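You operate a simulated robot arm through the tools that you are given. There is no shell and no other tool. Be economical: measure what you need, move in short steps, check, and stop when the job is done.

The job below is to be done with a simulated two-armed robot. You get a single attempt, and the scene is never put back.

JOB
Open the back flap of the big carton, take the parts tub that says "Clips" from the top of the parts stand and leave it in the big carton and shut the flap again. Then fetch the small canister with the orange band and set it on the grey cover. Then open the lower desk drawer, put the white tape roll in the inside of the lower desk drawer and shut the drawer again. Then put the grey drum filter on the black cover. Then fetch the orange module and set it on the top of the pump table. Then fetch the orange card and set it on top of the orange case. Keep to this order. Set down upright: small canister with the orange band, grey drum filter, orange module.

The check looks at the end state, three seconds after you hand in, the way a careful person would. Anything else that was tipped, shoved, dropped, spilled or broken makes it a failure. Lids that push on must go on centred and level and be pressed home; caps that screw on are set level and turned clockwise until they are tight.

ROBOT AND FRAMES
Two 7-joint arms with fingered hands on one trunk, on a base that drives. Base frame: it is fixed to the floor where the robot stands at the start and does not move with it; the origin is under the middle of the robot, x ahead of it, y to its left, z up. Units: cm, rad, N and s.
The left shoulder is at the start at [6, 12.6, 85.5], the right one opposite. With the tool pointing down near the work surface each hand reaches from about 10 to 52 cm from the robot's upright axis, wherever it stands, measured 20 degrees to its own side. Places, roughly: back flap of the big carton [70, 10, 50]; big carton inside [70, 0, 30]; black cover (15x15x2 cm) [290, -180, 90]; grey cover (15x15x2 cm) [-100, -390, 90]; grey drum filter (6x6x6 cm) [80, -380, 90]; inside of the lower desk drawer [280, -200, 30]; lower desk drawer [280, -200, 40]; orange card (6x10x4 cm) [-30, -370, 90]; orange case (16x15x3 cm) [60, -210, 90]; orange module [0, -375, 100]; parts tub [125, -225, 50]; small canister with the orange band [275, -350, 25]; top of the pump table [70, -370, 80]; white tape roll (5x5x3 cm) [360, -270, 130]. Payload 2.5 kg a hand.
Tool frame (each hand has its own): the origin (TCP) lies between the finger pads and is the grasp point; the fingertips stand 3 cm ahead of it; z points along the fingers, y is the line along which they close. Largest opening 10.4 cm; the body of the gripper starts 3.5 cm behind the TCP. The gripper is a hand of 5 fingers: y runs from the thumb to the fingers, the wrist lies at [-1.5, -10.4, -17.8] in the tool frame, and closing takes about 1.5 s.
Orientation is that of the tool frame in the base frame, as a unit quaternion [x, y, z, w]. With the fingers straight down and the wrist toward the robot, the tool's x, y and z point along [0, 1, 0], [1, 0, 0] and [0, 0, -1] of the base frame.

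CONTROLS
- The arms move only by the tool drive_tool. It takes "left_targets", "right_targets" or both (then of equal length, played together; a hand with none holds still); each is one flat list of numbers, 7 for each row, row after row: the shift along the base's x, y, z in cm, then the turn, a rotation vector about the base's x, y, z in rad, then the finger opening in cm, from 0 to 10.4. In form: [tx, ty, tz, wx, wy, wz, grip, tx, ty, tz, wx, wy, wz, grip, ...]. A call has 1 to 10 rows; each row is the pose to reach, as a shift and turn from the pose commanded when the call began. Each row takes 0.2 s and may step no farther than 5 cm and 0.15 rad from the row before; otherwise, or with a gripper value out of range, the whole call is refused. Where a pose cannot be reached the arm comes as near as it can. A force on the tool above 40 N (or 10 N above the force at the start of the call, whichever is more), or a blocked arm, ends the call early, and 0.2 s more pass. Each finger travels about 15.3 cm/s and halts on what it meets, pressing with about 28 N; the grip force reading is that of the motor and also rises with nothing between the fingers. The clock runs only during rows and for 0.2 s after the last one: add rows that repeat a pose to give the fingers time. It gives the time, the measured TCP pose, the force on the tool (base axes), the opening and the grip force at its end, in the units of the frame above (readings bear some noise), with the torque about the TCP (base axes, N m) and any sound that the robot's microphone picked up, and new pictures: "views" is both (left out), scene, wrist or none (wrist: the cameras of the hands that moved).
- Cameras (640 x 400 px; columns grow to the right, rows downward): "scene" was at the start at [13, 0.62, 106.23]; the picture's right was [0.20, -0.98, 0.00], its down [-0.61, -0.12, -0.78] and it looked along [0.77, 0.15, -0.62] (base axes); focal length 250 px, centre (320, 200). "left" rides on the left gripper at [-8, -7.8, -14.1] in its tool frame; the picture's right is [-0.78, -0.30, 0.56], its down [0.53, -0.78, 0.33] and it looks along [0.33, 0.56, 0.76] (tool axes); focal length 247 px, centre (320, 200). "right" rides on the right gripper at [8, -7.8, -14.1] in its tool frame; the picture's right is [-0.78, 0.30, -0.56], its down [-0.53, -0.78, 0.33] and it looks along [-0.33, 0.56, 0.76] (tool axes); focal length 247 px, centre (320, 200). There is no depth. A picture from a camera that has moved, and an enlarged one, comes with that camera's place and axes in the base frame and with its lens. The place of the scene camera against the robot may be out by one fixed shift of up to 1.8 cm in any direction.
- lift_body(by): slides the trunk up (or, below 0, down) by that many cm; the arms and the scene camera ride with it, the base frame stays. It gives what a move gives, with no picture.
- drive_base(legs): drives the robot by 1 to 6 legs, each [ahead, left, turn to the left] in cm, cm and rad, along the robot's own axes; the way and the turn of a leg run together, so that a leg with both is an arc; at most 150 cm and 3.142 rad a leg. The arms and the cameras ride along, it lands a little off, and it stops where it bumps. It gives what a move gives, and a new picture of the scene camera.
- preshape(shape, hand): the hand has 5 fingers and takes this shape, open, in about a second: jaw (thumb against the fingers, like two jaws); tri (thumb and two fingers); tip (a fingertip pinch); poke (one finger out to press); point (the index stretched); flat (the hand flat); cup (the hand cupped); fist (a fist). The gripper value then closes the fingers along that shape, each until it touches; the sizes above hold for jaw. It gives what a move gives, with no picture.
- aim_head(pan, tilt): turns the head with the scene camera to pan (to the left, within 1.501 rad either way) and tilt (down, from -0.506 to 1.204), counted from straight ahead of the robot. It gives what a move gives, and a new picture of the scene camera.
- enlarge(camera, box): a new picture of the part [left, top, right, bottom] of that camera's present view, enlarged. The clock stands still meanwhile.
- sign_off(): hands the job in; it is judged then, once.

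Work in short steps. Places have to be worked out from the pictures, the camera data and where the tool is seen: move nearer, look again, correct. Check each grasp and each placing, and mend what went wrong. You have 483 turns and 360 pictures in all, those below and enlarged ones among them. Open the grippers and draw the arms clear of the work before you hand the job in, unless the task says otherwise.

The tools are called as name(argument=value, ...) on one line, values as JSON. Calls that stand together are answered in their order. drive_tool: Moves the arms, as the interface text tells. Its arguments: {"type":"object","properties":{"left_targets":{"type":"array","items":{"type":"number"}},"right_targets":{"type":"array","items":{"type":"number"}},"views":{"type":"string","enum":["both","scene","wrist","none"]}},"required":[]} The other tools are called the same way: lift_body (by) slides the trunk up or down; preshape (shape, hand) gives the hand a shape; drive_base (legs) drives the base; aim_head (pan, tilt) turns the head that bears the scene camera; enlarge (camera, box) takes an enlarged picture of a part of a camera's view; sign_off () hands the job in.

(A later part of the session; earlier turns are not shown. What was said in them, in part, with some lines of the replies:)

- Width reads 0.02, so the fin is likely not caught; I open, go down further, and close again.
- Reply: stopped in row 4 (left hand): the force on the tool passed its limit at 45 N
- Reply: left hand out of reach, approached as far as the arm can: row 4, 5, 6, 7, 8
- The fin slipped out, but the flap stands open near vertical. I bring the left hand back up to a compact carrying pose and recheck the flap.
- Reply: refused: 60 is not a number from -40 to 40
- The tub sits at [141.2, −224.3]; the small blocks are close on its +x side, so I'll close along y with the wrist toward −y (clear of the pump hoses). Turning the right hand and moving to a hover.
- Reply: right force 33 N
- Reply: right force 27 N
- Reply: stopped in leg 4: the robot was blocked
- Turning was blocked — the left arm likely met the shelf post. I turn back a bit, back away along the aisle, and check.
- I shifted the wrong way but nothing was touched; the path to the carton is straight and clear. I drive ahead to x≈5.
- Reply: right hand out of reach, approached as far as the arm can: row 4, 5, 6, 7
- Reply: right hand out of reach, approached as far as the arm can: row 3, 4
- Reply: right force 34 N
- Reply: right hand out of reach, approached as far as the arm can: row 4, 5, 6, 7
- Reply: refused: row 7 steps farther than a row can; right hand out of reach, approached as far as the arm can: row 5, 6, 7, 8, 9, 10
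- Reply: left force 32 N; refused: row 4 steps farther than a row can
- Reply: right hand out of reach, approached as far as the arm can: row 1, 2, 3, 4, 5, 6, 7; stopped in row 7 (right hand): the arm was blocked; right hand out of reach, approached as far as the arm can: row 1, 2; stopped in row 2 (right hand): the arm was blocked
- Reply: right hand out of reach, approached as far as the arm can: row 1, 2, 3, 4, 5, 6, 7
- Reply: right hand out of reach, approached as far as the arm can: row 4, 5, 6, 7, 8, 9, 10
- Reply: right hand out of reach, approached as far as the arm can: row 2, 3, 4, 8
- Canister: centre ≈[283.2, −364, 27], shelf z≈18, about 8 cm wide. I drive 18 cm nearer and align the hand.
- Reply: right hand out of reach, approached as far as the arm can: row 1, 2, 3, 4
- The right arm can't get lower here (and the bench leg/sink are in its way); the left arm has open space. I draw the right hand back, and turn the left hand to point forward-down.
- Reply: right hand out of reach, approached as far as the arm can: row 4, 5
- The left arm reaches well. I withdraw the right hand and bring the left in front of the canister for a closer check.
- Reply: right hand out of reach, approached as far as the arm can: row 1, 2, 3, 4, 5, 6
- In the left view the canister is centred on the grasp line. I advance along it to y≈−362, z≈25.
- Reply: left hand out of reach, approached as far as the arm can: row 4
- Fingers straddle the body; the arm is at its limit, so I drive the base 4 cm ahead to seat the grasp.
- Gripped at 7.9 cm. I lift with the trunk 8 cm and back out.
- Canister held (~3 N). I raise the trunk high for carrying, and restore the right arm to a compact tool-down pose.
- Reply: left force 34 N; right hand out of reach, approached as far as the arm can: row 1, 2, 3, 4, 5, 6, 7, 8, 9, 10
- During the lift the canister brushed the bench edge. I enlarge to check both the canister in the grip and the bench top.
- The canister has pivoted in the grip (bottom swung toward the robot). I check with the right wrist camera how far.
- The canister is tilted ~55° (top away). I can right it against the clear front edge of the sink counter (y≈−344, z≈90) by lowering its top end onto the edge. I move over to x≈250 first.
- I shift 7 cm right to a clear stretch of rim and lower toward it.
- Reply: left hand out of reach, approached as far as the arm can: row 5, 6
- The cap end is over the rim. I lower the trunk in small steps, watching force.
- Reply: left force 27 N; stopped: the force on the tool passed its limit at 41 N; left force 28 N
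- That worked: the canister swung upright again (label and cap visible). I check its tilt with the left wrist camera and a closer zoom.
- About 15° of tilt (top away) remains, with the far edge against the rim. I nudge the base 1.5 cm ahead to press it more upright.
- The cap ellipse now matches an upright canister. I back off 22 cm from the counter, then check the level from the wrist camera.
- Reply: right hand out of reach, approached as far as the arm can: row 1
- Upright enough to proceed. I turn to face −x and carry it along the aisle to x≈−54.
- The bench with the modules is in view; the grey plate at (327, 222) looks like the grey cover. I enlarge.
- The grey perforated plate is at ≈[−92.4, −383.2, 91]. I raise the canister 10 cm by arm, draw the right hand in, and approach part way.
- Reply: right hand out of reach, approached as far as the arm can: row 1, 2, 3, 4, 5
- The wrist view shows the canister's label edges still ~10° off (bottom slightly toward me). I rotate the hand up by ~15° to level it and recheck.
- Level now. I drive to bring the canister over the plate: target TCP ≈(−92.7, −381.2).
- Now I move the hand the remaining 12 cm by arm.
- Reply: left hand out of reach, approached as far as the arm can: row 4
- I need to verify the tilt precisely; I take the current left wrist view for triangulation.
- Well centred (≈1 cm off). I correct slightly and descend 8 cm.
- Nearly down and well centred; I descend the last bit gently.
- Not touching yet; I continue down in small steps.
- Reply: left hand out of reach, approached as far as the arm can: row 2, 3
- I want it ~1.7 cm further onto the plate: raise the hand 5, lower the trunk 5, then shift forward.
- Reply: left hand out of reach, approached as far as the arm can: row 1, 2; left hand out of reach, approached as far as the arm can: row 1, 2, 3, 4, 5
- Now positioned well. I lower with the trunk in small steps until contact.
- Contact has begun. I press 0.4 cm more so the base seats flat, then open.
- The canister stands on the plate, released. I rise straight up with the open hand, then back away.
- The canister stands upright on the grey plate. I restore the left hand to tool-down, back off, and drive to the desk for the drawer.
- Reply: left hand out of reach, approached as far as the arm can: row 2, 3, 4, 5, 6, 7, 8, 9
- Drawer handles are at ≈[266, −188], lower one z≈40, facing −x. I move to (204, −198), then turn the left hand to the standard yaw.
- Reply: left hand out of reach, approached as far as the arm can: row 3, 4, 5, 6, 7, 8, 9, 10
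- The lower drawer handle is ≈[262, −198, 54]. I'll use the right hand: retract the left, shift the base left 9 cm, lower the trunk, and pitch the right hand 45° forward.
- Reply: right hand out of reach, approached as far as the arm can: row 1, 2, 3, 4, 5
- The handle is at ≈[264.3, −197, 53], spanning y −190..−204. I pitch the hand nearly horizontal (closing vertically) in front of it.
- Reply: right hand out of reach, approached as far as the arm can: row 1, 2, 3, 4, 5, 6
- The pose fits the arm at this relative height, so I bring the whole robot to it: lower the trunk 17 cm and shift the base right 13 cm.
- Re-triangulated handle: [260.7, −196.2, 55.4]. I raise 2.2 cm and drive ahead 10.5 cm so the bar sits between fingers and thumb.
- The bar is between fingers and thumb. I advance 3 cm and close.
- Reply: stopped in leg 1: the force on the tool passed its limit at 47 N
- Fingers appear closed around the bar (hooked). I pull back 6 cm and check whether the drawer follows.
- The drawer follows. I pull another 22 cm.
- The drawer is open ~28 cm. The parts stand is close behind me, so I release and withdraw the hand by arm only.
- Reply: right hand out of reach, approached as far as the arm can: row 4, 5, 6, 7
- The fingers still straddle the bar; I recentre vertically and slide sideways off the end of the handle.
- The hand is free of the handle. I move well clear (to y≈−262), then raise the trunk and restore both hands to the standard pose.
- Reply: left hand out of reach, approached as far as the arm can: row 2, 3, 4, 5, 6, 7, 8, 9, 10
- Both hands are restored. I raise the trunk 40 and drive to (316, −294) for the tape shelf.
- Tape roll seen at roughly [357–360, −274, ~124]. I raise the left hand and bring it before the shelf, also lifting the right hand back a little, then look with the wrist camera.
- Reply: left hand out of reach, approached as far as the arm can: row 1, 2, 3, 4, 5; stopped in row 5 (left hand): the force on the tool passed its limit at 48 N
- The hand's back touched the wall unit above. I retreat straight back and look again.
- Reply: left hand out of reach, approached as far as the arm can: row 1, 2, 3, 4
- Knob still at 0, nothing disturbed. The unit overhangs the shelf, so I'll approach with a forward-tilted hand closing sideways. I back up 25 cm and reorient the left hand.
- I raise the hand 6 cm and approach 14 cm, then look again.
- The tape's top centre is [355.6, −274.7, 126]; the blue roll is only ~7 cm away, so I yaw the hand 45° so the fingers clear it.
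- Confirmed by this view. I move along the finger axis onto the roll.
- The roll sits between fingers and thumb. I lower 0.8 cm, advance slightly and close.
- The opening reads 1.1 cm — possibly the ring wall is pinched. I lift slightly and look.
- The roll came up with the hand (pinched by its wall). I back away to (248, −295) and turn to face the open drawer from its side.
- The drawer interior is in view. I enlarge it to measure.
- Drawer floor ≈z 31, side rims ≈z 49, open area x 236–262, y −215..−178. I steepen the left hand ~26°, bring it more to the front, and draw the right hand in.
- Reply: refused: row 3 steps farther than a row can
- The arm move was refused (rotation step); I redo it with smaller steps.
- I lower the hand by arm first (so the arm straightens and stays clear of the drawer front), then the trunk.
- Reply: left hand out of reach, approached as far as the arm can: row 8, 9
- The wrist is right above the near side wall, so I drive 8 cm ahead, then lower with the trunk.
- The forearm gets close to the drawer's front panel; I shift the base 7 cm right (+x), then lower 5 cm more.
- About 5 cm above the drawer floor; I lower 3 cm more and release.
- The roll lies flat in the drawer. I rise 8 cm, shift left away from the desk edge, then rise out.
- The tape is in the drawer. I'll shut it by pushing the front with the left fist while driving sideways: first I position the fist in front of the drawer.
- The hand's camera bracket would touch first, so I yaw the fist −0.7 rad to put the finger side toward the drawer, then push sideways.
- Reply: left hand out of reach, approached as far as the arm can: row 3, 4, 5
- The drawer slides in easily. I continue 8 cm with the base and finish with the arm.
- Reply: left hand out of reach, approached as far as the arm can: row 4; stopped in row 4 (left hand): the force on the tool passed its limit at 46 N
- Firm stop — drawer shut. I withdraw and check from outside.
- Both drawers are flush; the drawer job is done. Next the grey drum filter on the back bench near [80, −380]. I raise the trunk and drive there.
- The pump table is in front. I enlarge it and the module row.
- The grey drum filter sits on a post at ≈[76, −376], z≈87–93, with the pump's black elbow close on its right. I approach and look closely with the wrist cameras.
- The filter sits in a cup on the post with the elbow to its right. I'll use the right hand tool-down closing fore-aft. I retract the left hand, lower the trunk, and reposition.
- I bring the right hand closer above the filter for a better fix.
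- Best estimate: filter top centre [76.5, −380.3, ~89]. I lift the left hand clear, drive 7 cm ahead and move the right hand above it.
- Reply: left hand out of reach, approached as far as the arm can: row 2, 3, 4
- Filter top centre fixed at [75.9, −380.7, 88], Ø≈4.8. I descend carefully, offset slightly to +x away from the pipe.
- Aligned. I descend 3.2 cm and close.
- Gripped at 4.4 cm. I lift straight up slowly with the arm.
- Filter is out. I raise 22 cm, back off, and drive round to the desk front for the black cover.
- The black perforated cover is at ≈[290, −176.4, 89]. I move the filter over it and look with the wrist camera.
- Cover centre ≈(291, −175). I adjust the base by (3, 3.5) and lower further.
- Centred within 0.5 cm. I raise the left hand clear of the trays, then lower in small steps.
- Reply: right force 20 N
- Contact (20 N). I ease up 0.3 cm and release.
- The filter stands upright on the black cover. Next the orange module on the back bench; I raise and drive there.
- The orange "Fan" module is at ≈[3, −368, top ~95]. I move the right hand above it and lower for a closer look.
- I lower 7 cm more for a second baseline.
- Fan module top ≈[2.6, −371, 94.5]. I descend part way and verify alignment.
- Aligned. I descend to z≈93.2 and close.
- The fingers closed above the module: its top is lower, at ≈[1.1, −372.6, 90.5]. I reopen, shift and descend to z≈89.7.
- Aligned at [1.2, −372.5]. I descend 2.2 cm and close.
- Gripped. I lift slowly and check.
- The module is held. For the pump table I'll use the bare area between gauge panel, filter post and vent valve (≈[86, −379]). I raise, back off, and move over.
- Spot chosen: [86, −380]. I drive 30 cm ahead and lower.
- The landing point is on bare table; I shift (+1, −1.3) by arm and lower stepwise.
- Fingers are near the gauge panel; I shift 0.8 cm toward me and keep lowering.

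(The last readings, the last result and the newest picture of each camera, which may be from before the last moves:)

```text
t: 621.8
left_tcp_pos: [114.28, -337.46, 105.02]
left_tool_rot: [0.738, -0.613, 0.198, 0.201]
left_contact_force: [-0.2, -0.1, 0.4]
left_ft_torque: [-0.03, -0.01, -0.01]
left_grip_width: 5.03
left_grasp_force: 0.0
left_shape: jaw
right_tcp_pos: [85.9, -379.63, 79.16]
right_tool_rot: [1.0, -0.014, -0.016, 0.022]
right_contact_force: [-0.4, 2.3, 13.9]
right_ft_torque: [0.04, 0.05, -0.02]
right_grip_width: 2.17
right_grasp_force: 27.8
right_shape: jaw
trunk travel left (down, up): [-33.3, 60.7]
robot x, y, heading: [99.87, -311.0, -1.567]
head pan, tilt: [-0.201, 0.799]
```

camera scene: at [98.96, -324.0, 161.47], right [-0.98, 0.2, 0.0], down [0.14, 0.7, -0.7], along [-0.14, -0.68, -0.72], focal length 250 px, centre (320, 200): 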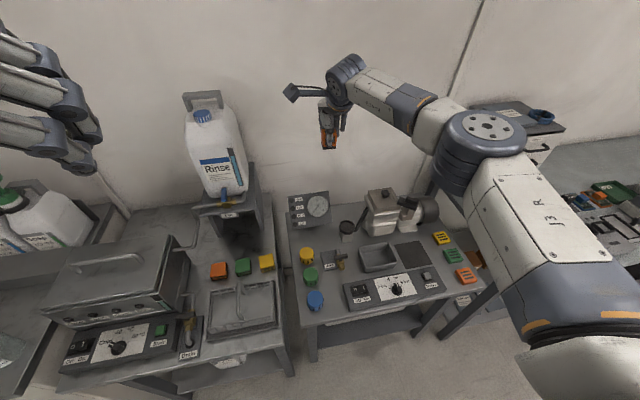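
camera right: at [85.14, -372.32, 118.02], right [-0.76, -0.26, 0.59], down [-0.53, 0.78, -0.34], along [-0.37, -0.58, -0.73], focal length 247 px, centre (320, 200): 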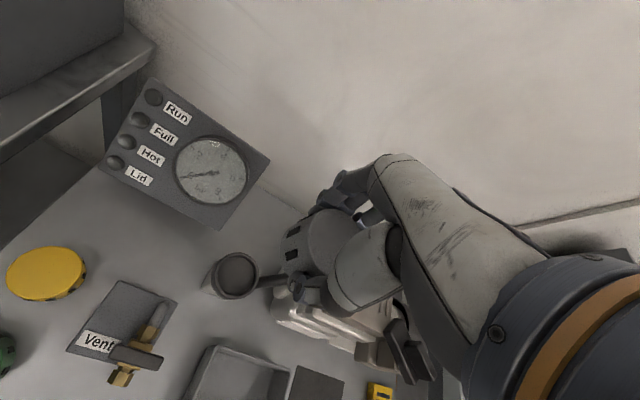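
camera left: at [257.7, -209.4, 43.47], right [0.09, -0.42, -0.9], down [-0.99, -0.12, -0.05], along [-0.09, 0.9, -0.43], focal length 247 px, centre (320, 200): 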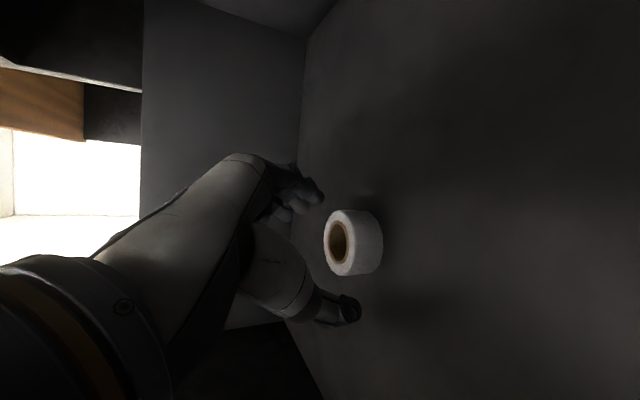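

Contact. I open modestly and rise.

drive_tool(right_targets=[0, 0, 0.1, 0, 0, 0, 3, 0, 0, 0.1, 0, 0, 0, 4.5, 0, 0, 0.1, 0, 0, 0, 5.5, 0, 0, 0.1, 0, 0, 0, 5.5], views="none")

lift_body(by=9)

enlarge(camera="right", box=[60, 60, 440, 360])

```text
t: 622.8
left_tcp_pos: [114.32, -337.53, 104.95]
left_tool_rot: [0.737, -0.614, 0.199, 0.201]
left_contact_force: [0.1, -0.7, -0.6]
left_ft_torque: [0.0, 0.01, 0.01]
left_grip_width: 5.01
left_grasp_force: 0.0
left_shape: jaw
right_tcp_pos: [85.91, -379.54, 78.9]
right_tool_rot: [1.0, -0.015, -0.017, 0.019]
right_contact_force: [-0.5, -1.6, 0.7]
right_ft_torque: [-0.04, -0.04, 0.01]
right_grip_width: 5.25
right_grasp_force: 0.1
right_shape: jaw
trunk travel left (down, up): [-33.3, 60.7]
robot x, y, heading: [99.91, -311.27, -1.572]
head pan, tilt: [-0.201, 0.799]
```

```text
t: 624.0
left_tcp_pos: [114.43, -337.52, 113.93]
left_tool_rot: [0.738, -0.614, 0.198, 0.2]
left_contact_force: [0.5, 0.0, 0.4]
left_ft_torque: [0.04, 0.01, 0.04]
left_grip_width: 5.04
left_grasp_force: 0.0
left_shape: jaw
right_tcp_pos: [85.84, -379.68, 87.91]
right_tool_rot: [1.0, -0.014, -0.016, 0.019]
right_contact_force: [0.6, 0.0, -0.2]
right_ft_torque: [0.02, 0.01, 0.03]
right_grip_width: 5.44
right_grasp_force: 0.0
right_shape: jaw
trunk travel left (down, up): [-42.3, 51.7]
robot x, y, heading: [100.04, -310.77, -1.568]
head pan, tilt: [-0.201, 0.799]
```

```text
1.33 times, centred on (250, 210) of right
camera zoom: at [94.59, -371.44, 101.56], right [-0.76, -0.25, 0.59], down [-0.52, 0.78, -0.34], along [-0.38, -0.57, -0.73], focal length 329 px, centre (413, 187)
```

zoom: 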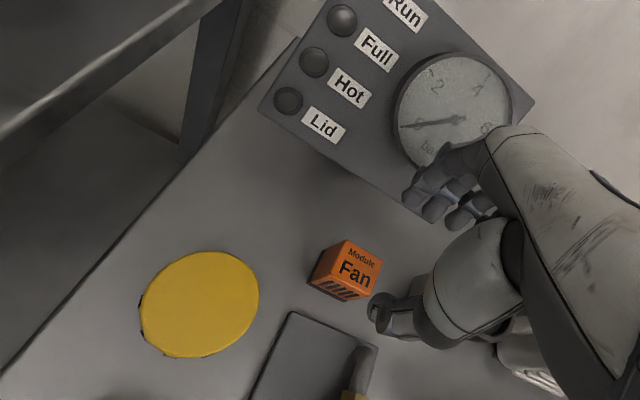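

The module stands upright on the pump table. Last: the orange card on the bench at ≈[−22, −369]. I raise, back off and move over.

lift_body(by=34)

drive_base(legs=[[-26, 0, 0], [0, -107, 0], [16, 0, 0]])

lift_body(by=-14)

enlarge(camera="right", box=[40, 60, 440, 360])

enlarge(camera="scene", box=[230, 170, 450, 330])

```text
t: 627.4
left_tcp_pos: [114.43, -337.56, 147.84]
left_tool_rot: [0.738, -0.614, 0.198, 0.2]
left_contact_force: [-0.4, -1.2, -0.8]
left_ft_torque: [0.03, 0.01, -0.01]
left_grip_width: 5.06
left_grasp_force: 0.1
left_shape: jaw
right_tcp_pos: [85.8, -379.53, 121.91]
right_tool_rot: [1.0, -0.015, -0.017, 0.019]
right_contact_force: [0.0, -0.1, 1.3]
right_ft_torque: [0.0, 0.02, 0.0]
right_grip_width: 5.45
right_grasp_force: 0.0
right_shape: jaw
trunk travel left (down, up): [-76.3, 17.7]
robot x, y, heading: [99.93, -310.78, -1.566]
head pan, tilt: [-0.201, 0.799]
```

```text
t: 635.3
left_tcp_pos: [8.44, -329.11, 147.86]
left_tool_rot: [0.74, -0.61, 0.199, 0.2]
left_contact_force: [0.4, 0.1, 1.0]
left_ft_torque: [-0.02, -0.01, 0.0]
left_grip_width: 5.06
left_grasp_force: 0.1
left_shape: jaw
right_tcp_pos: [-19.45, -371.32, 121.86]
right_tool_rot: [1.0, -0.008, -0.017, 0.019]
right_contact_force: [0.0, 0.2, -0.3]
right_ft_torque: [-0.01, -0.01, -0.03]
right_grip_width: 5.48
right_grasp_force: 0.0
right_shape: jaw
trunk travel left (down, up): [-76.3, 17.7]
robot x, y, heading: [-6.19, -302.38, -1.556]
head pan, tilt: [-0.201, 0.799]
camera scene: at [-7.03, -315.64, 156.46], right [-0.98, 0.19, 0.0], down [0.13, 0.7, -0.7], along [-0.13, -0.68, -0.72], focal length 250 px, centre (320, 200)
```

scene: 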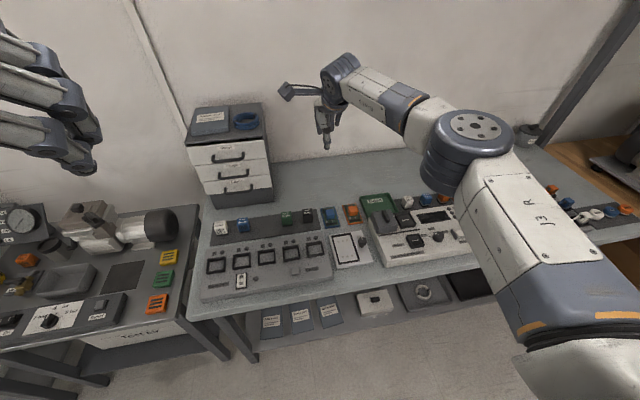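

```text
t: 636.9
left_tcp_pos: [8.56, -328.83, 133.89]
left_tool_rot: [0.74, -0.611, 0.2, 0.199]
left_contact_force: [-0.5, -0.3, 0.0]
left_ft_torque: [0.0, -0.02, 0.02]
left_grip_width: 5.04
left_grasp_force: 0.1
left_shape: jaw
right_tcp_pos: [-19.53, -371.28, 107.93]
right_tool_rot: [1.0, -0.009, -0.016, 0.019]
right_contact_force: [0.4, -0.2, -0.7]
right_ft_torque: [0.04, 0.02, -0.01]
right_grip_width: 5.47
right_grasp_force: 0.1
right_shape: jaw
trunk travel left (down, up): [-62.3, 31.7]
robot x, y, heading: [-5.9, -302.37, -1.557]
head pan, tilt: [-0.201, 0.799]
```

```text
1.33 times, centred on (240, 210) of right
camera zoom: at [-10.93, -363.07, 121.6], right [-0.76, -0.26, 0.59], down [-0.53, 0.77, -0.34], along [-0.37, -0.58, -0.73], focal length 329 px, centre (427, 187)
```

zoom: 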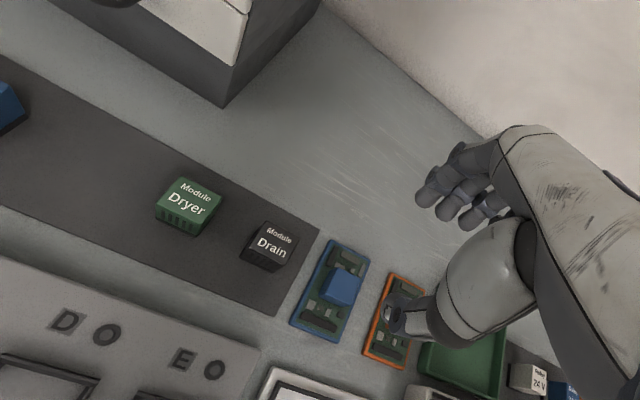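

```text
2.50 times, centred on (340, 250) of scene
camera zoom: at [-7.03, -315.57, 142.47], right [-0.98, 0.19, 0.0], down [0.13, 0.7, -0.7], along [-0.13, -0.68, -0.72], focal length 625 px, centre (270, 75)
```

zoom: 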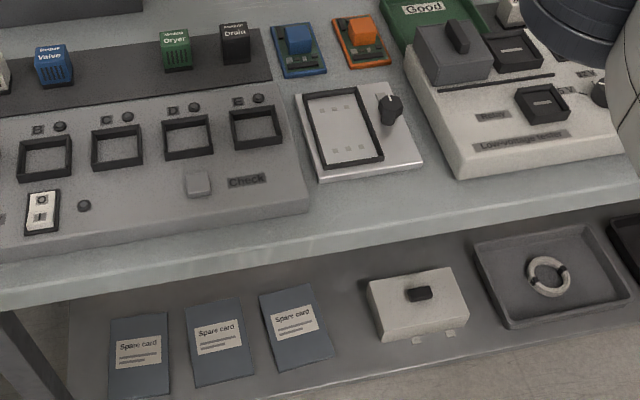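

The orange-edged card lies further right (≈x −29). I shift 8 cm right and look again.

drive_base(legs=[[0, -6, 0]])

enlarge(camera="right", box=[140, 120, 420, 340])

```text
t: 637.9
left_tcp_pos: [2.39, -329.1, 133.92]
left_tool_rot: [0.74, -0.61, 0.201, 0.2]
left_contact_force: [0.4, -0.4, 0.2]
left_ft_torque: [-0.03, -0.04, 0.02]
left_grip_width: 5.04
left_grasp_force: 0.0
left_shape: jaw
right_tcp_pos: [-25.74, -371.27, 108.02]
right_tool_rot: [1.0, -0.01, -0.017, 0.018]
right_contact_force: [-0.2, 0.1, 0.3]
right_ft_torque: [-0.01, -0.07, 0.02]
right_grip_width: 5.47
right_grasp_force: 0.1
right_shape: jaw
trunk travel left (down, up): [-62.3, 31.7]
robot x, y, heading: [-12.39, -302.82, -1.56]
head pan, tilt: [-0.201, 0.799]
camera scene: at [-13.14, -315.64, 142.47], right [-0.98, 0.19, 0.0], down [0.14, 0.7, -0.7], along [-0.13, -0.68, -0.72], focal length 250 px, centre (320, 200)
```

scene: 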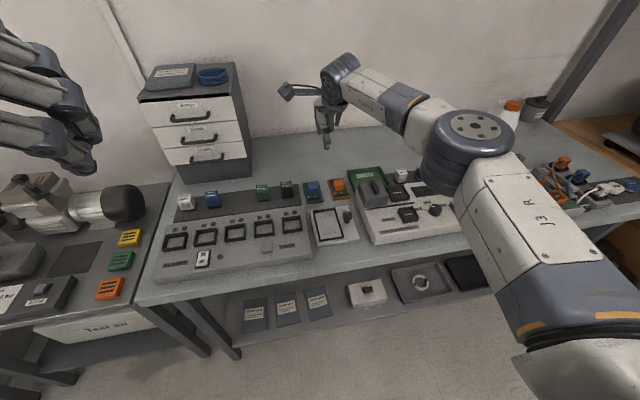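

```text
1.82 times, centred on (280, 230) of right
camera zoom: at [-17.06, -363.14, 121.58], right [-0.76, -0.26, 0.59], down [-0.53, 0.77, -0.34], along [-0.37, -0.58, -0.73], focal length 449 px, centre (393, 146)
```

zoom: 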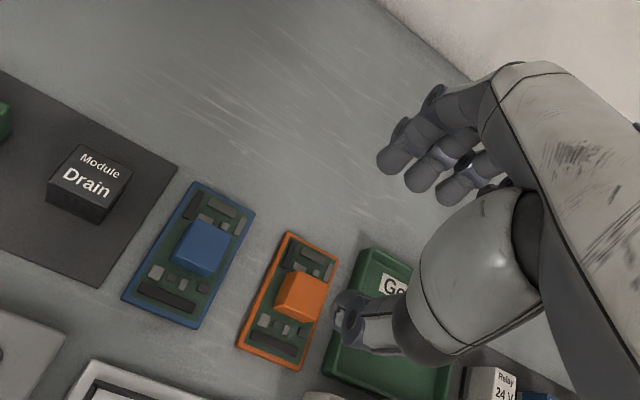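

Card cube top ≈[−29.9, −372.2, 91]. I'll grip the cube fore-aft. Moving above and lowering part way.

drive_tool(right_targets=[-1.5, -0.3, -2, 0, 0, 0, 7, -3, -0.7, -5, 0, 0, 0, 7, -3.8, -0.9, -8, 0, 0, 0, 7, -3.8, -0.9, -11, 0, 0, 0, 7], views="none")

enlarge(camera="right", box=[180, 120, 420, 340])

```text
t: 638.9
left_tcp_pos: [2.55, -329.16, 133.96]
left_tool_rot: [0.74, -0.61, 0.2, 0.2]
left_contact_force: [0.5, -0.2, -0.7]
left_ft_torque: [0.01, 0.0, -0.04]
left_grip_width: 5.04
left_grasp_force: 0.0
left_shape: jaw
right_tcp_pos: [-29.19, -372.4, 96.88]
right_tool_rot: [1.0, -0.009, -0.017, 0.02]
right_contact_force: [0.1, 0.5, 0.1]
right_ft_torque: [-0.01, -0.02, -0.01]
right_grip_width: 6.95
right_grasp_force: 0.1
right_shape: jaw
trunk travel left (down, up): [-62.3, 31.7]
robot x, y, heading: [-12.07, -302.73, -1.557]
head pan, tilt: [-0.201, 0.799]
```

```text
1.82 times, centred on (300, 230) of right
camera zoom: at [-20.67, -364.13, 110.52], right [-0.76, -0.26, 0.59], down [-0.53, 0.77, -0.34], along [-0.37, -0.58, -0.73], focal length 449 px, centre (356, 146)
```

zoom: 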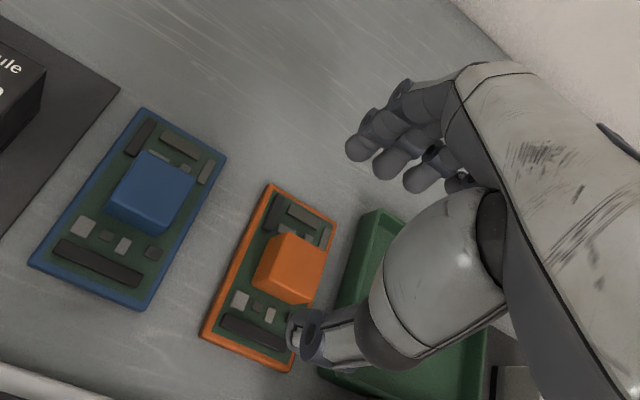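

I descend to z≈91 and look once more.

drive_tool(right_targets=[-0.4, 0, -2, 0, 0, 0, 6, -0.8, -0.1, -4, 0, 0, 0, 6, -0.8, -0.1, -5.5, 0, 0, 0, 6], views="none")

enlarge(camera="right", box=[200, 140, 400, 330])

```text
t: 639.7
left_tcp_pos: [2.38, -329.1, 133.98]
left_tool_rot: [0.74, -0.611, 0.2, 0.2]
left_contact_force: [-0.5, 1.2, 0.2]
left_ft_torque: [0.03, -0.01, -0.02]
left_grip_width: 5.07
left_grasp_force: 0.1
left_shape: jaw
right_tcp_pos: [-30.12, -371.23, 91.1]
right_tool_rot: [1.0, -0.01, -0.017, 0.02]
right_contact_force: [0.3, -0.4, 0.0]
right_ft_torque: [-0.02, 0.01, -0.02]
right_grip_width: 6.04
right_grasp_force: 0.0
right_shape: jaw
right hand out of reach, approached as far as the arm can: row 1, 2, 3
trunk travel left (down, up): [-62.3, 31.7]
robot x, y, heading: [-12.26, -302.18, -1.562]
head pan, tilt: [-0.201, 0.799]
```

```text
2.11 times, centred on (300, 235) of right
camera zoom: at [-21.55, -362.97, 104.64], right [-0.76, -0.26, 0.59], down [-0.53, 0.77, -0.35], along [-0.37, -0.58, -0.73], focal length 520 px, centre (362, 126)
```

zoom: 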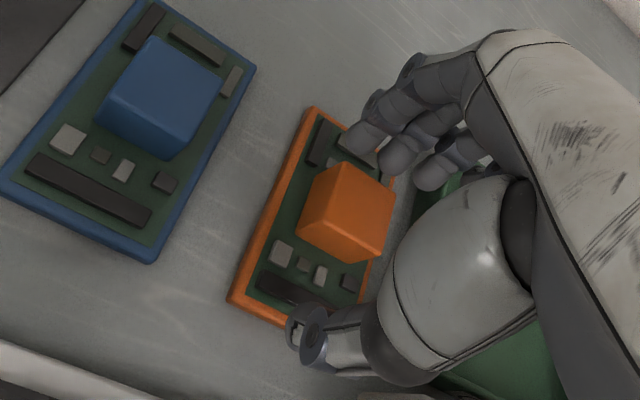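

Nearly there; I drive 1.2 cm ahead and lower in small trunk steps to touch the board.

drive_base(legs=[[1.2, 0, 0]])

lift_body(by=-0.8)

drive_tool(right_targets=[0, 0, 0, 0, 0, 0, 4, 0, 0, 0, 0, 0, 0, 2, 0, 0, 0, 0, 0, 0, 1, 0, 0, 0, 0, 0, 0, 1], views="none")

enlarge(camera="right", box=[200, 140, 400, 330])

```text
t: 640.5
left_tcp_pos: [2.48, -330.3, 133.89]
left_tool_rot: [0.741, -0.61, 0.199, 0.199]
left_contact_force: [-0.1, -0.6, 0.6]
left_ft_torque: [0.0, -0.04, -0.02]
left_grip_width: 5.05
left_grasp_force: 0.2
left_shape: jaw
right_tcp_pos: [-29.97, -372.39, 90.99]
right_tool_rot: [1.0, -0.01, -0.016, 0.019]
right_contact_force: [0.0, 0.5, 1.1]
right_ft_torque: [0.01, -0.03, -0.02]
right_grip_width: 6.01
right_grasp_force: 0.1
right_shape: jaw
trunk travel left (down, up): [-62.3, 31.7]
robot x, y, heading: [-12.51, -304.23, -1.56]
head pan, tilt: [-0.201, 0.799]
camera scene: at [-13.03, -316.9, 142.46], right [-0.98, 0.19, 0.0], down [0.14, 0.7, -0.7], along [-0.13, -0.68, -0.72], focal length 250 px, centre (320, 200)
```

scene: 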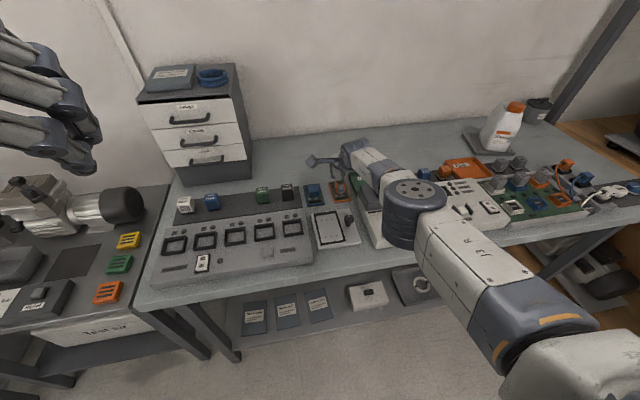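

```text
t: 641.0
left_tcp_pos: [2.41, -330.22, 133.14]
left_tool_rot: [0.74, -0.61, 0.199, 0.2]
left_contact_force: [0.6, 0.4, -0.5]
left_ft_torque: [0.0, -0.02, 0.01]
left_grip_width: 5.08
left_grasp_force: 0.0
left_shape: jaw
right_tcp_pos: [-30.21, -372.33, 90.34]
right_tool_rot: [1.0, -0.009, -0.017, 0.019]
right_contact_force: [-0.3, 0.2, 0.1]
right_ft_torque: [0.0, -0.02, 0.04]
right_grip_width: 6.05
right_grasp_force: 0.1
right_shape: jaw
trunk travel left (down, up): [-61.5, 32.5]
robot x, y, heading: [-11.93, -304.13, -1.563]
head pan, tilt: [-0.201, 0.799]
```

```text
t: 642.0
left_tcp_pos: [2.47, -330.21, 133.22]
left_tool_rot: [0.74, -0.611, 0.199, 0.2]
left_contact_force: [0.5, 0.5, 1.0]
left_ft_torque: [0.02, -0.01, 0.04]
left_grip_width: 5.04
left_grasp_force: 0.1
left_shape: jaw
right_tcp_pos: [-30.07, -372.4, 90.26]
right_tool_rot: [1.0, -0.009, -0.015, 0.019]
right_contact_force: [0.2, 0.7, 0.3]
right_ft_torque: [-0.02, 0.04, 0.01]
right_grip_width: 2.48
right_grasp_force: 28.2
right_shape: jaw
trunk travel left (down, up): [-61.5, 32.5]
robot x, y, heading: [-11.83, -303.77, -1.562]
head pan, tilt: [-0.201, 0.799]
```

```text
2.11 times, centred on (300, 235) of right
camera zoom: at [-21.46, -364.18, 103.88], right [-0.76, -0.26, 0.59], down [-0.53, 0.77, -0.34], along [-0.37, -0.58, -0.73], focal length 520 px, centre (362, 126)
```

zoom: 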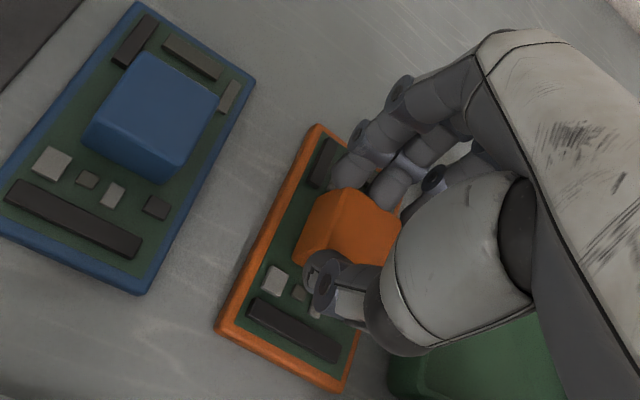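

Gripped on the cube (2.5 cm). I lift slowly with the trunk and check that the whole card comes along.

lift_body(by=3)

enlarge(camera="right", box=[180, 120, 420, 340])

```text
t: 642.8
left_tcp_pos: [2.49, -330.32, 136.16]
left_tool_rot: [0.74, -0.611, 0.2, 0.201]
left_contact_force: [0.1, -0.1, 0.2]
left_ft_torque: [-0.01, 0.04, -0.01]
left_grip_width: 5.03
left_grasp_force: 0.0
left_shape: jaw
right_tcp_pos: [-30.18, -372.46, 93.15]
right_tool_rot: [1.0, -0.01, -0.017, 0.02]
right_contact_force: [-0.5, -0.1, -0.6]
right_ft_torque: [-0.02, -0.04, 0.0]
right_grip_width: 2.45
right_grasp_force: 27.9
right_shape: jaw
trunk travel left (down, up): [-64.5, 29.5]
robot x, y, heading: [-12.49, -303.68, -1.565]
head pan, tilt: [-0.201, 0.799]
```

```text
1.82 times, centred on (300, 230) of right
camera zoom: at [-21.46, -364.19, 106.88], right [-0.76, -0.26, 0.59], down [-0.53, 0.77, -0.34], along [-0.37, -0.58, -0.73], focal length 449 px, centre (356, 146)
```

zoom: 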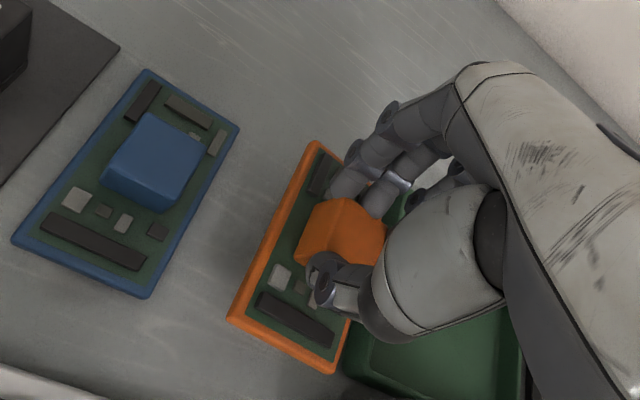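

The card is lifted cleanly. I raise, back off and drive to the cabinet with the orange case.

lift_body(by=28)

drive_base(legs=[[-15, 0, 0], [0, 0, 1.565], [58, 0, 0], [0, 0, 1.571]])

aim_head(pan=-0.2, tilt=0.7)

```text
t: 645.6
left_tcp_pos: [2.45, -330.3, 164.18]
left_tool_rot: [0.74, -0.611, 0.201, 0.2]
left_contact_force: [0.0, 0.5, -0.3]
left_ft_torque: [0.04, 0.02, -0.01]
left_grip_width: 5.05
left_grasp_force: 0.1
left_shape: jaw
right_tcp_pos: [-30.11, -372.44, 121.17]
right_tool_rot: [1.0, -0.009, -0.017, 0.019]
right_contact_force: [0.7, 0.4, 0.0]
right_ft_torque: [0.0, -0.03, 0.0]
right_grip_width: 2.44
right_grasp_force: 28.1
right_shape: jaw
trunk travel left (down, up): [-92.5, 1.5]
robot x, y, heading: [-11.8, -303.89, -1.56]
head pan, tilt: [-0.201, 0.799]
```

```text
t: 657.7
left_tcp_pos: [31.26, -260.64, 164.17]
left_tool_rot: [0.596, 0.751, 0.196, -0.204]
left_contact_force: [0.0, -0.5, 1.2]
left_ft_torque: [0.01, 0.01, 0.0]
left_grip_width: 5.04
left_grasp_force: 0.0
left_shape: jaw
right_tcp_pos: [62.28, -217.45, 121.22]
right_tool_rot: [-0.008, 1.0, 0.02, 0.016]
right_contact_force: [-0.5, -0.6, -0.8]
right_ft_torque: [0.03, -0.02, -0.03]
right_grip_width: 2.39
right_grasp_force: 27.6
right_shape: jaw
trunk travel left (down, up): [-92.5, 1.5]
robot x, y, heading: [46.62, -286.48, 1.619]
head pan, tilt: [-0.201, 0.799]
camera scene: at [48.54, -275.55, 172.67], right [0.99, -0.15, 0.0], down [-0.11, -0.71, -0.7], along [0.11, 0.69, -0.72], focal length 250 px, centre (320, 200)
```

scene: 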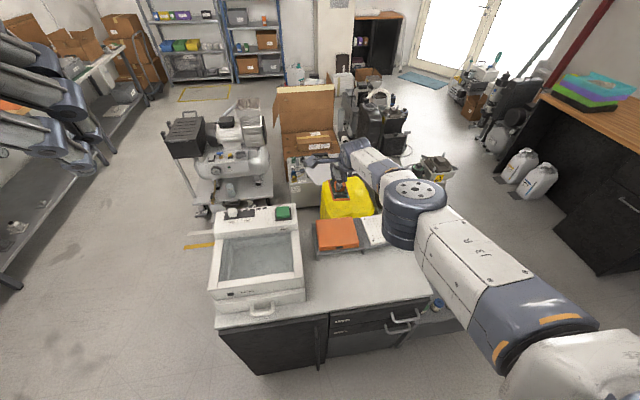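

```text
t: 658.4
left_tcp_pos: [31.43, -260.59, 164.27]
left_tool_rot: [0.596, 0.752, 0.196, -0.203]
left_contact_force: [0.5, -1.4, -0.1]
left_ft_torque: [-0.03, 0.0, 0.03]
left_grip_width: 5.04
left_grasp_force: 0.0
left_shape: jaw
right_tcp_pos: [62.47, -217.35, 121.31]
right_tool_rot: [-0.008, 1.0, 0.019, 0.016]
right_contact_force: [-0.5, -0.5, -1.6]
right_ft_torque: [-0.01, 0.06, 0.02]
right_grip_width: 2.39
right_grasp_force: 28.1
right_shape: jaw
trunk travel left (down, up): [-92.5, 1.5]
robot x, y, heading: [46.75, -286.45, 1.618]
head pan, tilt: [-0.201, 0.7]
camera scene: at [48.6, -275.13, 173.49], right [0.99, -0.15, 0.0], down [-0.1, -0.64, -0.76], along [0.12, 0.76, -0.64], focal length 250 px, centre (320, 200)
```

scene: 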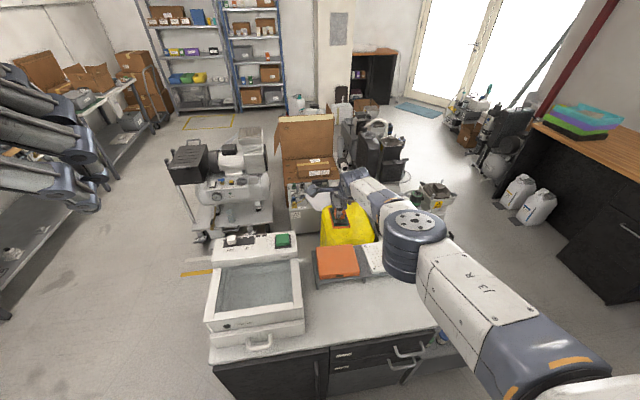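

The orange case is right below at ≈[64.4, −217.7, 93]. I check with the wrist camera.

lift_body(by=-12)

enlarge(camera="right", box=[0, 0, 640, 400])

```text
t: 659.9
left_tcp_pos: [31.38, -260.61, 152.17]
left_tool_rot: [0.597, 0.751, 0.196, -0.203]
left_contact_force: [-0.6, 0.5, 0.2]
left_ft_torque: [0.03, -0.03, -0.01]
left_grip_width: 5.05
left_grasp_force: 0.0
left_shape: jaw
right_tcp_pos: [62.41, -217.24, 109.13]
right_tool_rot: [-0.008, 1.0, 0.02, 0.017]
right_contact_force: [0.5, 0.3, -0.5]
right_ft_torque: [-0.01, 0.0, 0.03]
right_grip_width: 2.4
right_grasp_force: 28.0
right_shape: jaw
trunk travel left (down, up): [-80.5, 13.5]
robot x, y, heading: [47.1, -286.71, 1.621]
head pan, tilt: [-0.201, 0.7]
```

```text
1.00 times, centred on (320, 200) of right (not enlarged: the box is as wide or as high as the picture)
camera zoom: at [54.09, -225.71, 122.89], right [0.75, 0.29, 0.59], down [0.56, -0.75, -0.34], along [0.35, 0.59, -0.73], focal length 247 px, centre (320, 200)
```

zoom: 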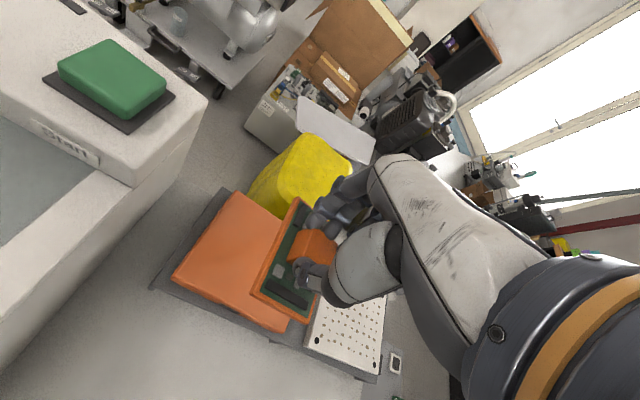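

Case centre ≈(64, −216.3). I nudge the base (+1.6 x, +0.9 y) and lower.

drive_base(legs=[[1, -1.6, 0]])

lift_body(by=-9)

enlarge(camera="right", box=[80, 100, 440, 400])

```text
t: 660.6
left_tcp_pos: [32.74, -259.75, 152.14]
left_tool_rot: [0.596, 0.752, 0.197, -0.204]
left_contact_force: [0.5, -1.1, -0.5]
left_ft_torque: [-0.01, 0.0, 0.01]
left_grip_width: 5.03
left_grasp_force: 0.0
left_shape: jaw
right_tcp_pos: [63.62, -216.26, 109.25]
right_tool_rot: [-0.01, 1.0, 0.02, 0.017]
right_contact_force: [0.0, 0.3, -0.2]
right_ft_torque: [0.02, -0.02, 0.02]
right_grip_width: 2.41
right_grasp_force: 27.7
right_shape: jaw
trunk travel left (down, up): [-80.5, 13.5]
robot x, y, heading: [48.45, -285.02, 1.621]
head pan, tilt: [-0.201, 0.7]
camera scene: at [50.03, -274.13, 161.5], right [0.99, -0.15, 0.0], down [-0.1, -0.64, -0.77], along [0.12, 0.76, -0.64], focal length 250 px, centre (320, 200)
```

scene: 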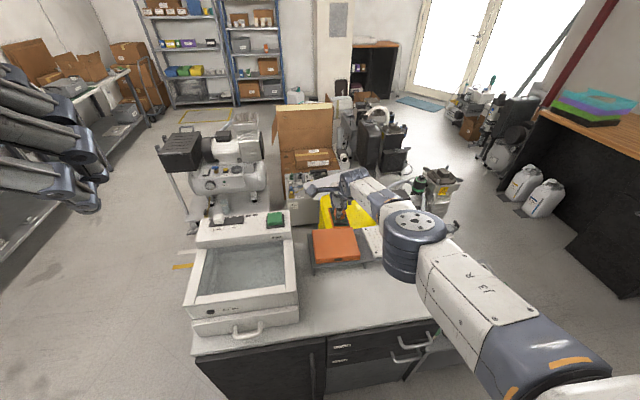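

```text
t: 661.9
left_tcp_pos: [32.78, -259.51, 143.2]
left_tool_rot: [0.597, 0.751, 0.197, -0.203]
left_contact_force: [0.3, 0.4, 0.5]
left_ft_torque: [0.01, 0.02, 0.01]
left_grip_width: 5.02
left_grasp_force: 0.0
left_shape: jaw
right_tcp_pos: [63.82, -216.23, 100.23]
right_tool_rot: [-0.008, 1.0, 0.019, 0.017]
right_contact_force: [0.3, -0.3, -0.5]
right_ft_torque: [0.0, 0.04, -0.05]
right_grip_width: 2.42
right_grasp_force: 27.8
right_shape: jaw
trunk travel left (down, up): [-71.5, 22.5]
robot x, y, heading: [48.57, -285.57, 1.616]
head pan, tilt: [-0.201, 0.7]
```

```text
1.33 times, centred on (260, 250) of right
camera zoom: at [55.54, -224.66, 113.9], right [0.75, 0.29, 0.59], down [0.56, -0.75, -0.34], along [0.35, 0.59, -0.73], focal length 329 px, centre (400, 133)
```

zoom: 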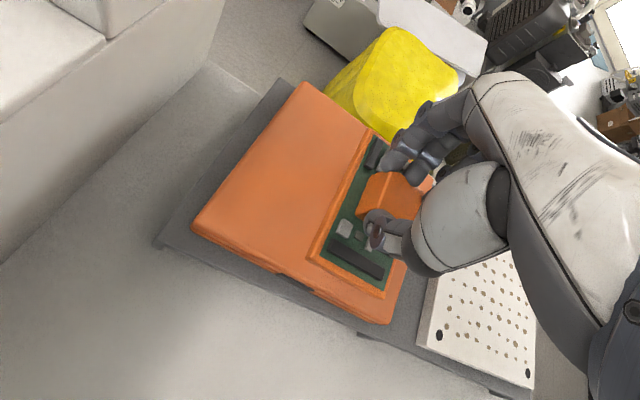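

Well centred. I lower the rest in small steps.

lift_body(by=-2.5)

lift_body(by=-1)

lift_body(by=-0.8)

enlarge(camera="right", box=[120, 140, 440, 380])

```text
t: 662.6
left_tcp_pos: [32.81, -259.61, 140.6]
left_tool_rot: [0.597, 0.751, 0.196, -0.203]
left_contact_force: [0.0, 0.0, 1.2]
left_ft_torque: [-0.01, -0.01, 0.03]
left_grip_width: 5.03
left_grasp_force: 0.0
left_shape: jaw
right_tcp_pos: [63.84, -216.24, 97.76]
right_tool_rot: [-0.01, 1.0, 0.02, 0.016]
right_contact_force: [-0.3, -0.5, -1.4]
right_ft_torque: [0.01, 0.02, -0.02]
right_grip_width: 2.4
right_grasp_force: 28.1
right_shape: jaw
trunk travel left (down, up): [-69.0, 25.0]
robot x, y, heading: [48.44, -285.77, 1.619]
head pan, tilt: [-0.201, 0.7]
```

```text
t: 663.2
left_tcp_pos: [32.84, -259.66, 139.78]
left_tool_rot: [0.596, 0.752, 0.196, -0.203]
left_contact_force: [1.0, -0.4, -0.6]
left_ft_torque: [-0.02, 0.03, 0.0]
left_grip_width: 5.04
left_grasp_force: 0.0
left_shape: jaw
right_tcp_pos: [63.66, -216.29, 96.67]
right_tool_rot: [-0.009, 1.0, 0.02, 0.016]
right_contact_force: [-0.2, 0.1, -0.5]
right_ft_torque: [0.02, -0.02, -0.01]
right_grip_width: 2.39
right_grasp_force: 27.8
right_shape: jaw
trunk travel left (down, up): [-68.0, 26.0]
robot x, y, heading: [48.43, -285.31, 1.614]
head pan, tilt: [-0.201, 0.7]
```

```text
t: 663.8
left_tcp_pos: [32.9, -259.57, 138.79]
left_tool_rot: [0.597, 0.751, 0.196, -0.204]
left_contact_force: [0.2, 0.3, 0.2]
left_ft_torque: [0.02, 0.0, -0.01]
left_grip_width: 5.03
left_grasp_force: 0.0
left_shape: jaw
right_tcp_pos: [63.81, -216.29, 95.97]
right_tool_rot: [-0.009, 1.0, 0.02, 0.017]
right_contact_force: [0.1, 0.0, -0.5]
right_ft_torque: [-0.01, 0.01, 0.03]
right_grip_width: 2.39
right_grasp_force: 28.4
right_shape: jaw
trunk travel left (down, up): [-67.2, 26.8]
robot x, y, heading: [48.65, -285.38, 1.618]
head pan, tilt: [-0.201, 0.7]
```

```text
1.67 times, centred on (280, 260) of right
camera zoom: at [55.55, -224.65, 109.59], right [0.75, 0.29, 0.59], down [0.56, -0.75, -0.34], along [0.35, 0.59, -0.73], focal length 412 px, centre (387, 100)
```

zoom: 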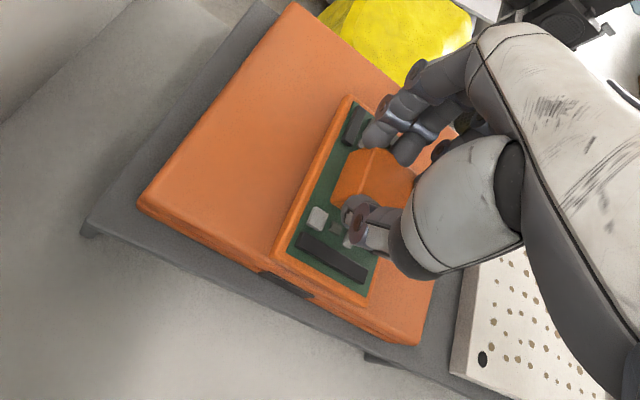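

lift_body(by=-0.8)

lift_body(by=-0.8)

lift_body(by=-0.7)

```text
t: 664.3
left_tcp_pos: [32.89, -259.69, 138.19]
left_tool_rot: [0.597, 0.751, 0.197, -0.203]
left_contact_force: [1.0, -0.4, 0.3]
left_ft_torque: [0.04, -0.03, 0.0]
left_grip_width: 5.03
left_grasp_force: 0.0
left_shape: jaw
right_tcp_pos: [63.81, -216.19, 95.17]
right_tool_rot: [-0.009, 1.0, 0.021, 0.016]
right_contact_force: [-0.9, -0.3, 4.9]
right_ft_torque: [0.13, -0.17, -0.01]
right_grip_width: 2.42
right_grasp_force: 28.0
right_shape: jaw
trunk travel left (down, up): [-66.4, 27.6]
robot x, y, heading: [48.25, -285.65, 1.614]
head pan, tilt: [-0.201, 0.7]
```

```text
t: 664.9
left_tcp_pos: [32.75, -259.9, 137.48]
left_tool_rot: [0.596, 0.751, 0.198, -0.205]
left_contact_force: [-0.3, -0.4, 0.0]
left_ft_torque: [0.04, -0.03, 0.04]
left_grip_width: 5.03
left_grasp_force: 0.0
left_shape: jaw
right_tcp_pos: [63.73, -216.13, 95.07]
right_tool_rot: [-0.01, 0.999, 0.026, 0.017]
right_contact_force: [-1.6, -2.1, 28.2]
right_ft_torque: [0.02, -0.2, 0.07]
right_grip_width: 2.51
right_grasp_force: 27.8
right_shape: jaw
trunk travel left (down, up): [-65.6, 28.4]
robot x, y, heading: [48.62, -285.4, 1.619]
head pan, tilt: [-0.201, 0.7]
```

```text
t: 665.4
left_tcp_pos: [32.93, -259.67, 136.76]
left_tool_rot: [0.597, 0.751, 0.197, -0.204]
left_contact_force: [0.5, 0.7, 0.4]
left_ft_torque: [-0.06, 0.03, 0.01]
left_grip_width: 5.05
left_grasp_force: 0.0
left_shape: jaw
right_tcp_pos: [63.69, -215.63, 95.03]
right_tool_rot: [-0.01, 0.999, 0.034, 0.015]
right_contact_force: [-0.9, -4.1, 18.3]
right_ft_torque: [-0.12, -0.09, -0.02]
right_grip_width: 2.59
right_grasp_force: 28.8
right_shape: jaw
trunk travel left (down, up): [-65.0, 29.0]
robot x, y, heading: [48.58, -285.2, 1.618]
head pan, tilt: [-0.201, 0.7]
stopped: the force on the tool passed its limit at 42 N (the readings are from after the stop); the commanded pose is now the measured one
```

Contact reached. I ease up ~1 cm on the trunk so nothing is pressed, release and rise.

lift_body(by=0.4)

drive_tool(right_targets=[0, 0, 0, 0, 0, 0, 3.5, 0, 0, 0, 0, 0, 0, 5, 0, 0, 0, 0, 0, 0, 6.5, 0, 0, 0, 0, 0, 0, 7], views="none")

lift_body(by=10)

enlarge(camera="right", box=[80, 100, 440, 400])

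```text
t: 665.9
left_tcp_pos: [32.81, -259.64, 137.16]
left_tool_rot: [0.596, 0.751, 0.197, -0.204]
left_contact_force: [-0.9, -0.5, 0.6]
left_ft_torque: [0.03, 0.0, 0.0]
left_grip_width: 5.01
left_grasp_force: 0.0
left_shape: jaw
right_tcp_pos: [63.65, -215.9, 95.06]
right_tool_rot: [-0.01, 0.999, 0.03, 0.015]
right_contact_force: [-0.4, 4.2, 11.2]
right_ft_torque: [0.25, -0.14, 0.03]
right_grip_width: 2.59
right_grasp_force: 27.5
right_shape: jaw
trunk travel left (down, up): [-65.4, 28.6]
robot x, y, heading: [48.42, -285.2, 1.622]
head pan, tilt: [-0.201, 0.7]
```

```text
t: 666.9
left_tcp_pos: [32.91, -259.59, 137.08]
left_tool_rot: [0.597, 0.751, 0.197, -0.203]
left_contact_force: [0.5, -0.1, 0.4]
left_ft_torque: [-0.02, 0.0, -0.01]
left_grip_width: 5.01
left_grasp_force: 0.0
left_shape: jaw
right_tcp_pos: [63.76, -215.83, 94.93]
right_tool_rot: [-0.009, 0.999, 0.028, 0.015]
right_contact_force: [0.8, 0.2, 0.5]
right_ft_torque: [0.02, 0.01, -0.05]
right_grip_width: 6.96
right_grasp_force: 0.1
right_shape: jaw
trunk travel left (down, up): [-65.4, 28.6]
robot x, y, heading: [48.09, -285.32, 1.616]
head pan, tilt: [-0.201, 0.7]
```

```text
t: 668.2
left_tcp_pos: [32.82, -259.48, 147.02]
left_tool_rot: [0.596, 0.751, 0.197, -0.204]
left_contact_force: [0.1, 0.6, -0.8]
left_ft_torque: [0.01, 0.0, 0.0]
left_grip_width: 5.05
left_grasp_force: 0.1
left_shape: jaw
right_tcp_pos: [63.78, -215.82, 104.84]
right_tool_rot: [-0.009, 0.999, 0.028, 0.015]
right_contact_force: [0.9, -0.2, 0.4]
right_ft_torque: [0.0, 0.0, 0.0]
right_grip_width: 6.97
right_grasp_force: 0.1
right_shape: jaw
trunk travel left (down, up): [-75.4, 18.6]
robot x, y, heading: [48.68, -285.43, 1.619]
head pan, tilt: [-0.201, 0.7]
```

```text
1.33 times, centred on (260, 250) of right
camera zoom: at [55.54, -224.43, 118.5], right [0.75, 0.28, 0.6], down [0.56, -0.75, -0.36], along [0.35, 0.6, -0.72], focal length 329 px, centre (400, 133)
```

zoom: 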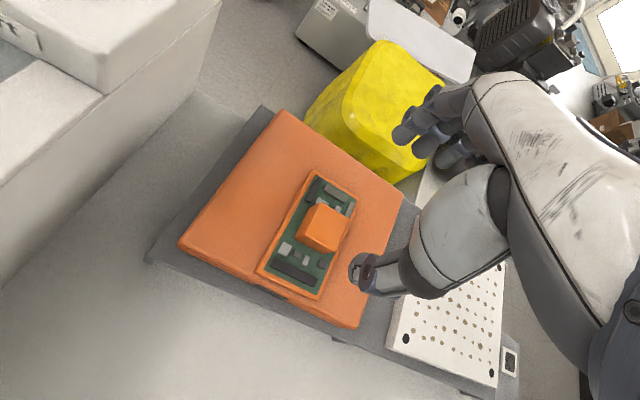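

The card lies flat on the orange case. I raise and back away, then hand in.

lift_body(by=16)

drive_base(legs=[[-16, 0, 0]])

drive_tool(right_targets=[0, -3, 2, 0, 0, 0, 10, 0, -6, 4, 0, 0, 0, 10, 0, -9, 6, 0, 0, 0, 10, 0, -12, 8, 0, 0, 0, 10], left_targets=[0, 0, 0, 0, 0, 0, 8, 0, 0, 0, 0, 0, 0, 10, 0, 0, 0, 0, 0, 0, 10, 0, 0, 0, 0, 0, 0, 10], views="scene")

```text
t: 670.0
left_tcp_pos: [32.95, -259.56, 163.09]
left_tool_rot: [0.597, 0.751, 0.196, -0.203]
left_contact_force: [0.1, -0.5, 0.2]
left_ft_torque: [-0.01, -0.02, -0.01]
left_grip_width: 5.03
left_grasp_force: 0.0
left_shape: jaw
right_tcp_pos: [63.73, -215.94, 121.05]
right_tool_rot: [-0.009, 0.999, 0.027, 0.015]
right_contact_force: [0.2, -0.5, -0.3]
right_ft_torque: [0.0, 0.02, -0.01]
right_grip_width: 6.92
right_grasp_force: 0.1
right_shape: jaw
trunk travel left (down, up): [-91.4, 2.6]
robot x, y, heading: [48.23, -285.38, 1.617]
head pan, tilt: [-0.201, 0.7]
```

```text
t: 671.5
left_tcp_pos: [33.6, -275.38, 163.1]
left_tool_rot: [0.597, 0.751, 0.196, -0.203]
left_contact_force: [0.5, 0.5, -0.3]
left_ft_torque: [0.01, 0.0, 0.0]
left_grip_width: 5.04
left_grasp_force: 0.0
left_shape: jaw
right_tcp_pos: [64.66, -231.66, 120.96]
right_tool_rot: [-0.01, 0.999, 0.026, 0.015]
right_contact_force: [0.3, 0.8, 1.3]
right_ft_torque: [0.01, 0.01, -0.01]
right_grip_width: 6.94
right_grasp_force: 0.1
right_shape: jaw
trunk travel left (down, up): [-91.4, 2.6]
robot x, y, heading: [49.4, -300.85, 1.615]
head pan, tilt: [-0.201, 0.7]
camera scene: at [50.87, -289.84, 172.43], right [0.99, -0.15, 0.0], down [-0.1, -0.64, -0.76], along [0.12, 0.76, -0.64], focal length 250 px, centre (320, 200)
```

scene: 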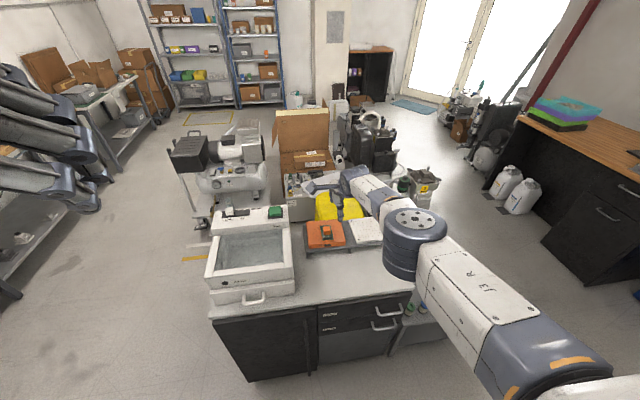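

```text
t: 672.5
left_tcp_pos: [33.84, -275.48, 163.16]
left_tool_rot: [0.597, 0.751, 0.195, -0.204]
left_contact_force: [0.0, -0.3, 0.0]
left_ft_torque: [0.0, 0.01, 0.02]
left_grip_width: 10.03
left_grasp_force: 0.1
left_shape: jaw
right_tcp_pos: [64.65, -243.68, 128.91]
right_tool_rot: [-0.008, 0.999, 0.028, 0.016]
right_contact_force: [-0.4, -0.3, 0.1]
right_ft_torque: [0.03, 0.0, 0.01]
right_grip_width: 10.02
right_grasp_force: 0.1
right_shape: jaw
trunk travel left (down, up): [-91.4, 2.6]
robot x, y, heading: [49.61, -301.01, 1.621]
head pan, tilt: [-0.201, 0.7]
camera scene: at [51.02, -289.99, 172.44], right [0.99, -0.15, 0.0], down [-0.1, -0.64, -0.77], along [0.12, 0.76, -0.64], focal length 250 px, centre (320, 200)
```

scene: 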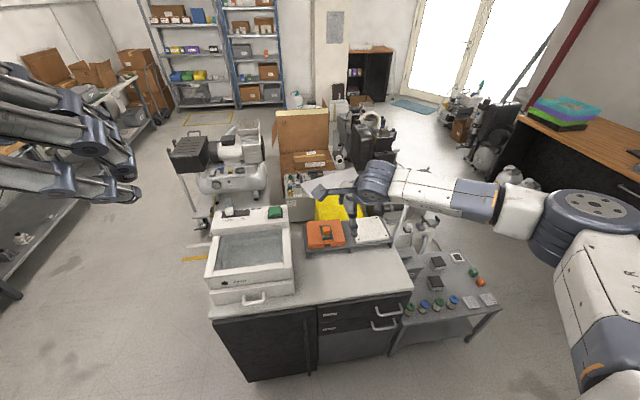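

All placements are done in order, grippers are open and the arms are clear; I hand in.

sign_off()

```text
The job is handed in.
```

I did all six parts in the order given and handed in. My pictures showed each item in place; I have not seen the check's result.

- **Clips tub:** it stands on the carton floor and the back flap is shut. The fin slipped from my grip near the end of the opening swing, but the flap stayed up.
- **Canister:** it stands upright on the grey cover. On the way out it caught the bench edge and tipped in the grip. I pushed it upright against the sink counter before carrying it over, and no bench items looked disturbed.
- **Tape roll:** it lies flat in the lower drawer and the drawer is shut. While I reached for it, my hand bumped the wall unit above the shelf. Its knob still reads 0.
- **Drum filter:** it stands upright on the black cover.
- **Orange module:** I took the orange "Fan" module. It stands upright on bare tabletop on the pump table.
- **Orange card:** it lies flat on top of the orange case.

One turn also stopped short when the left arm met something, probably a shelf post. Nothing looked moved afterwards.
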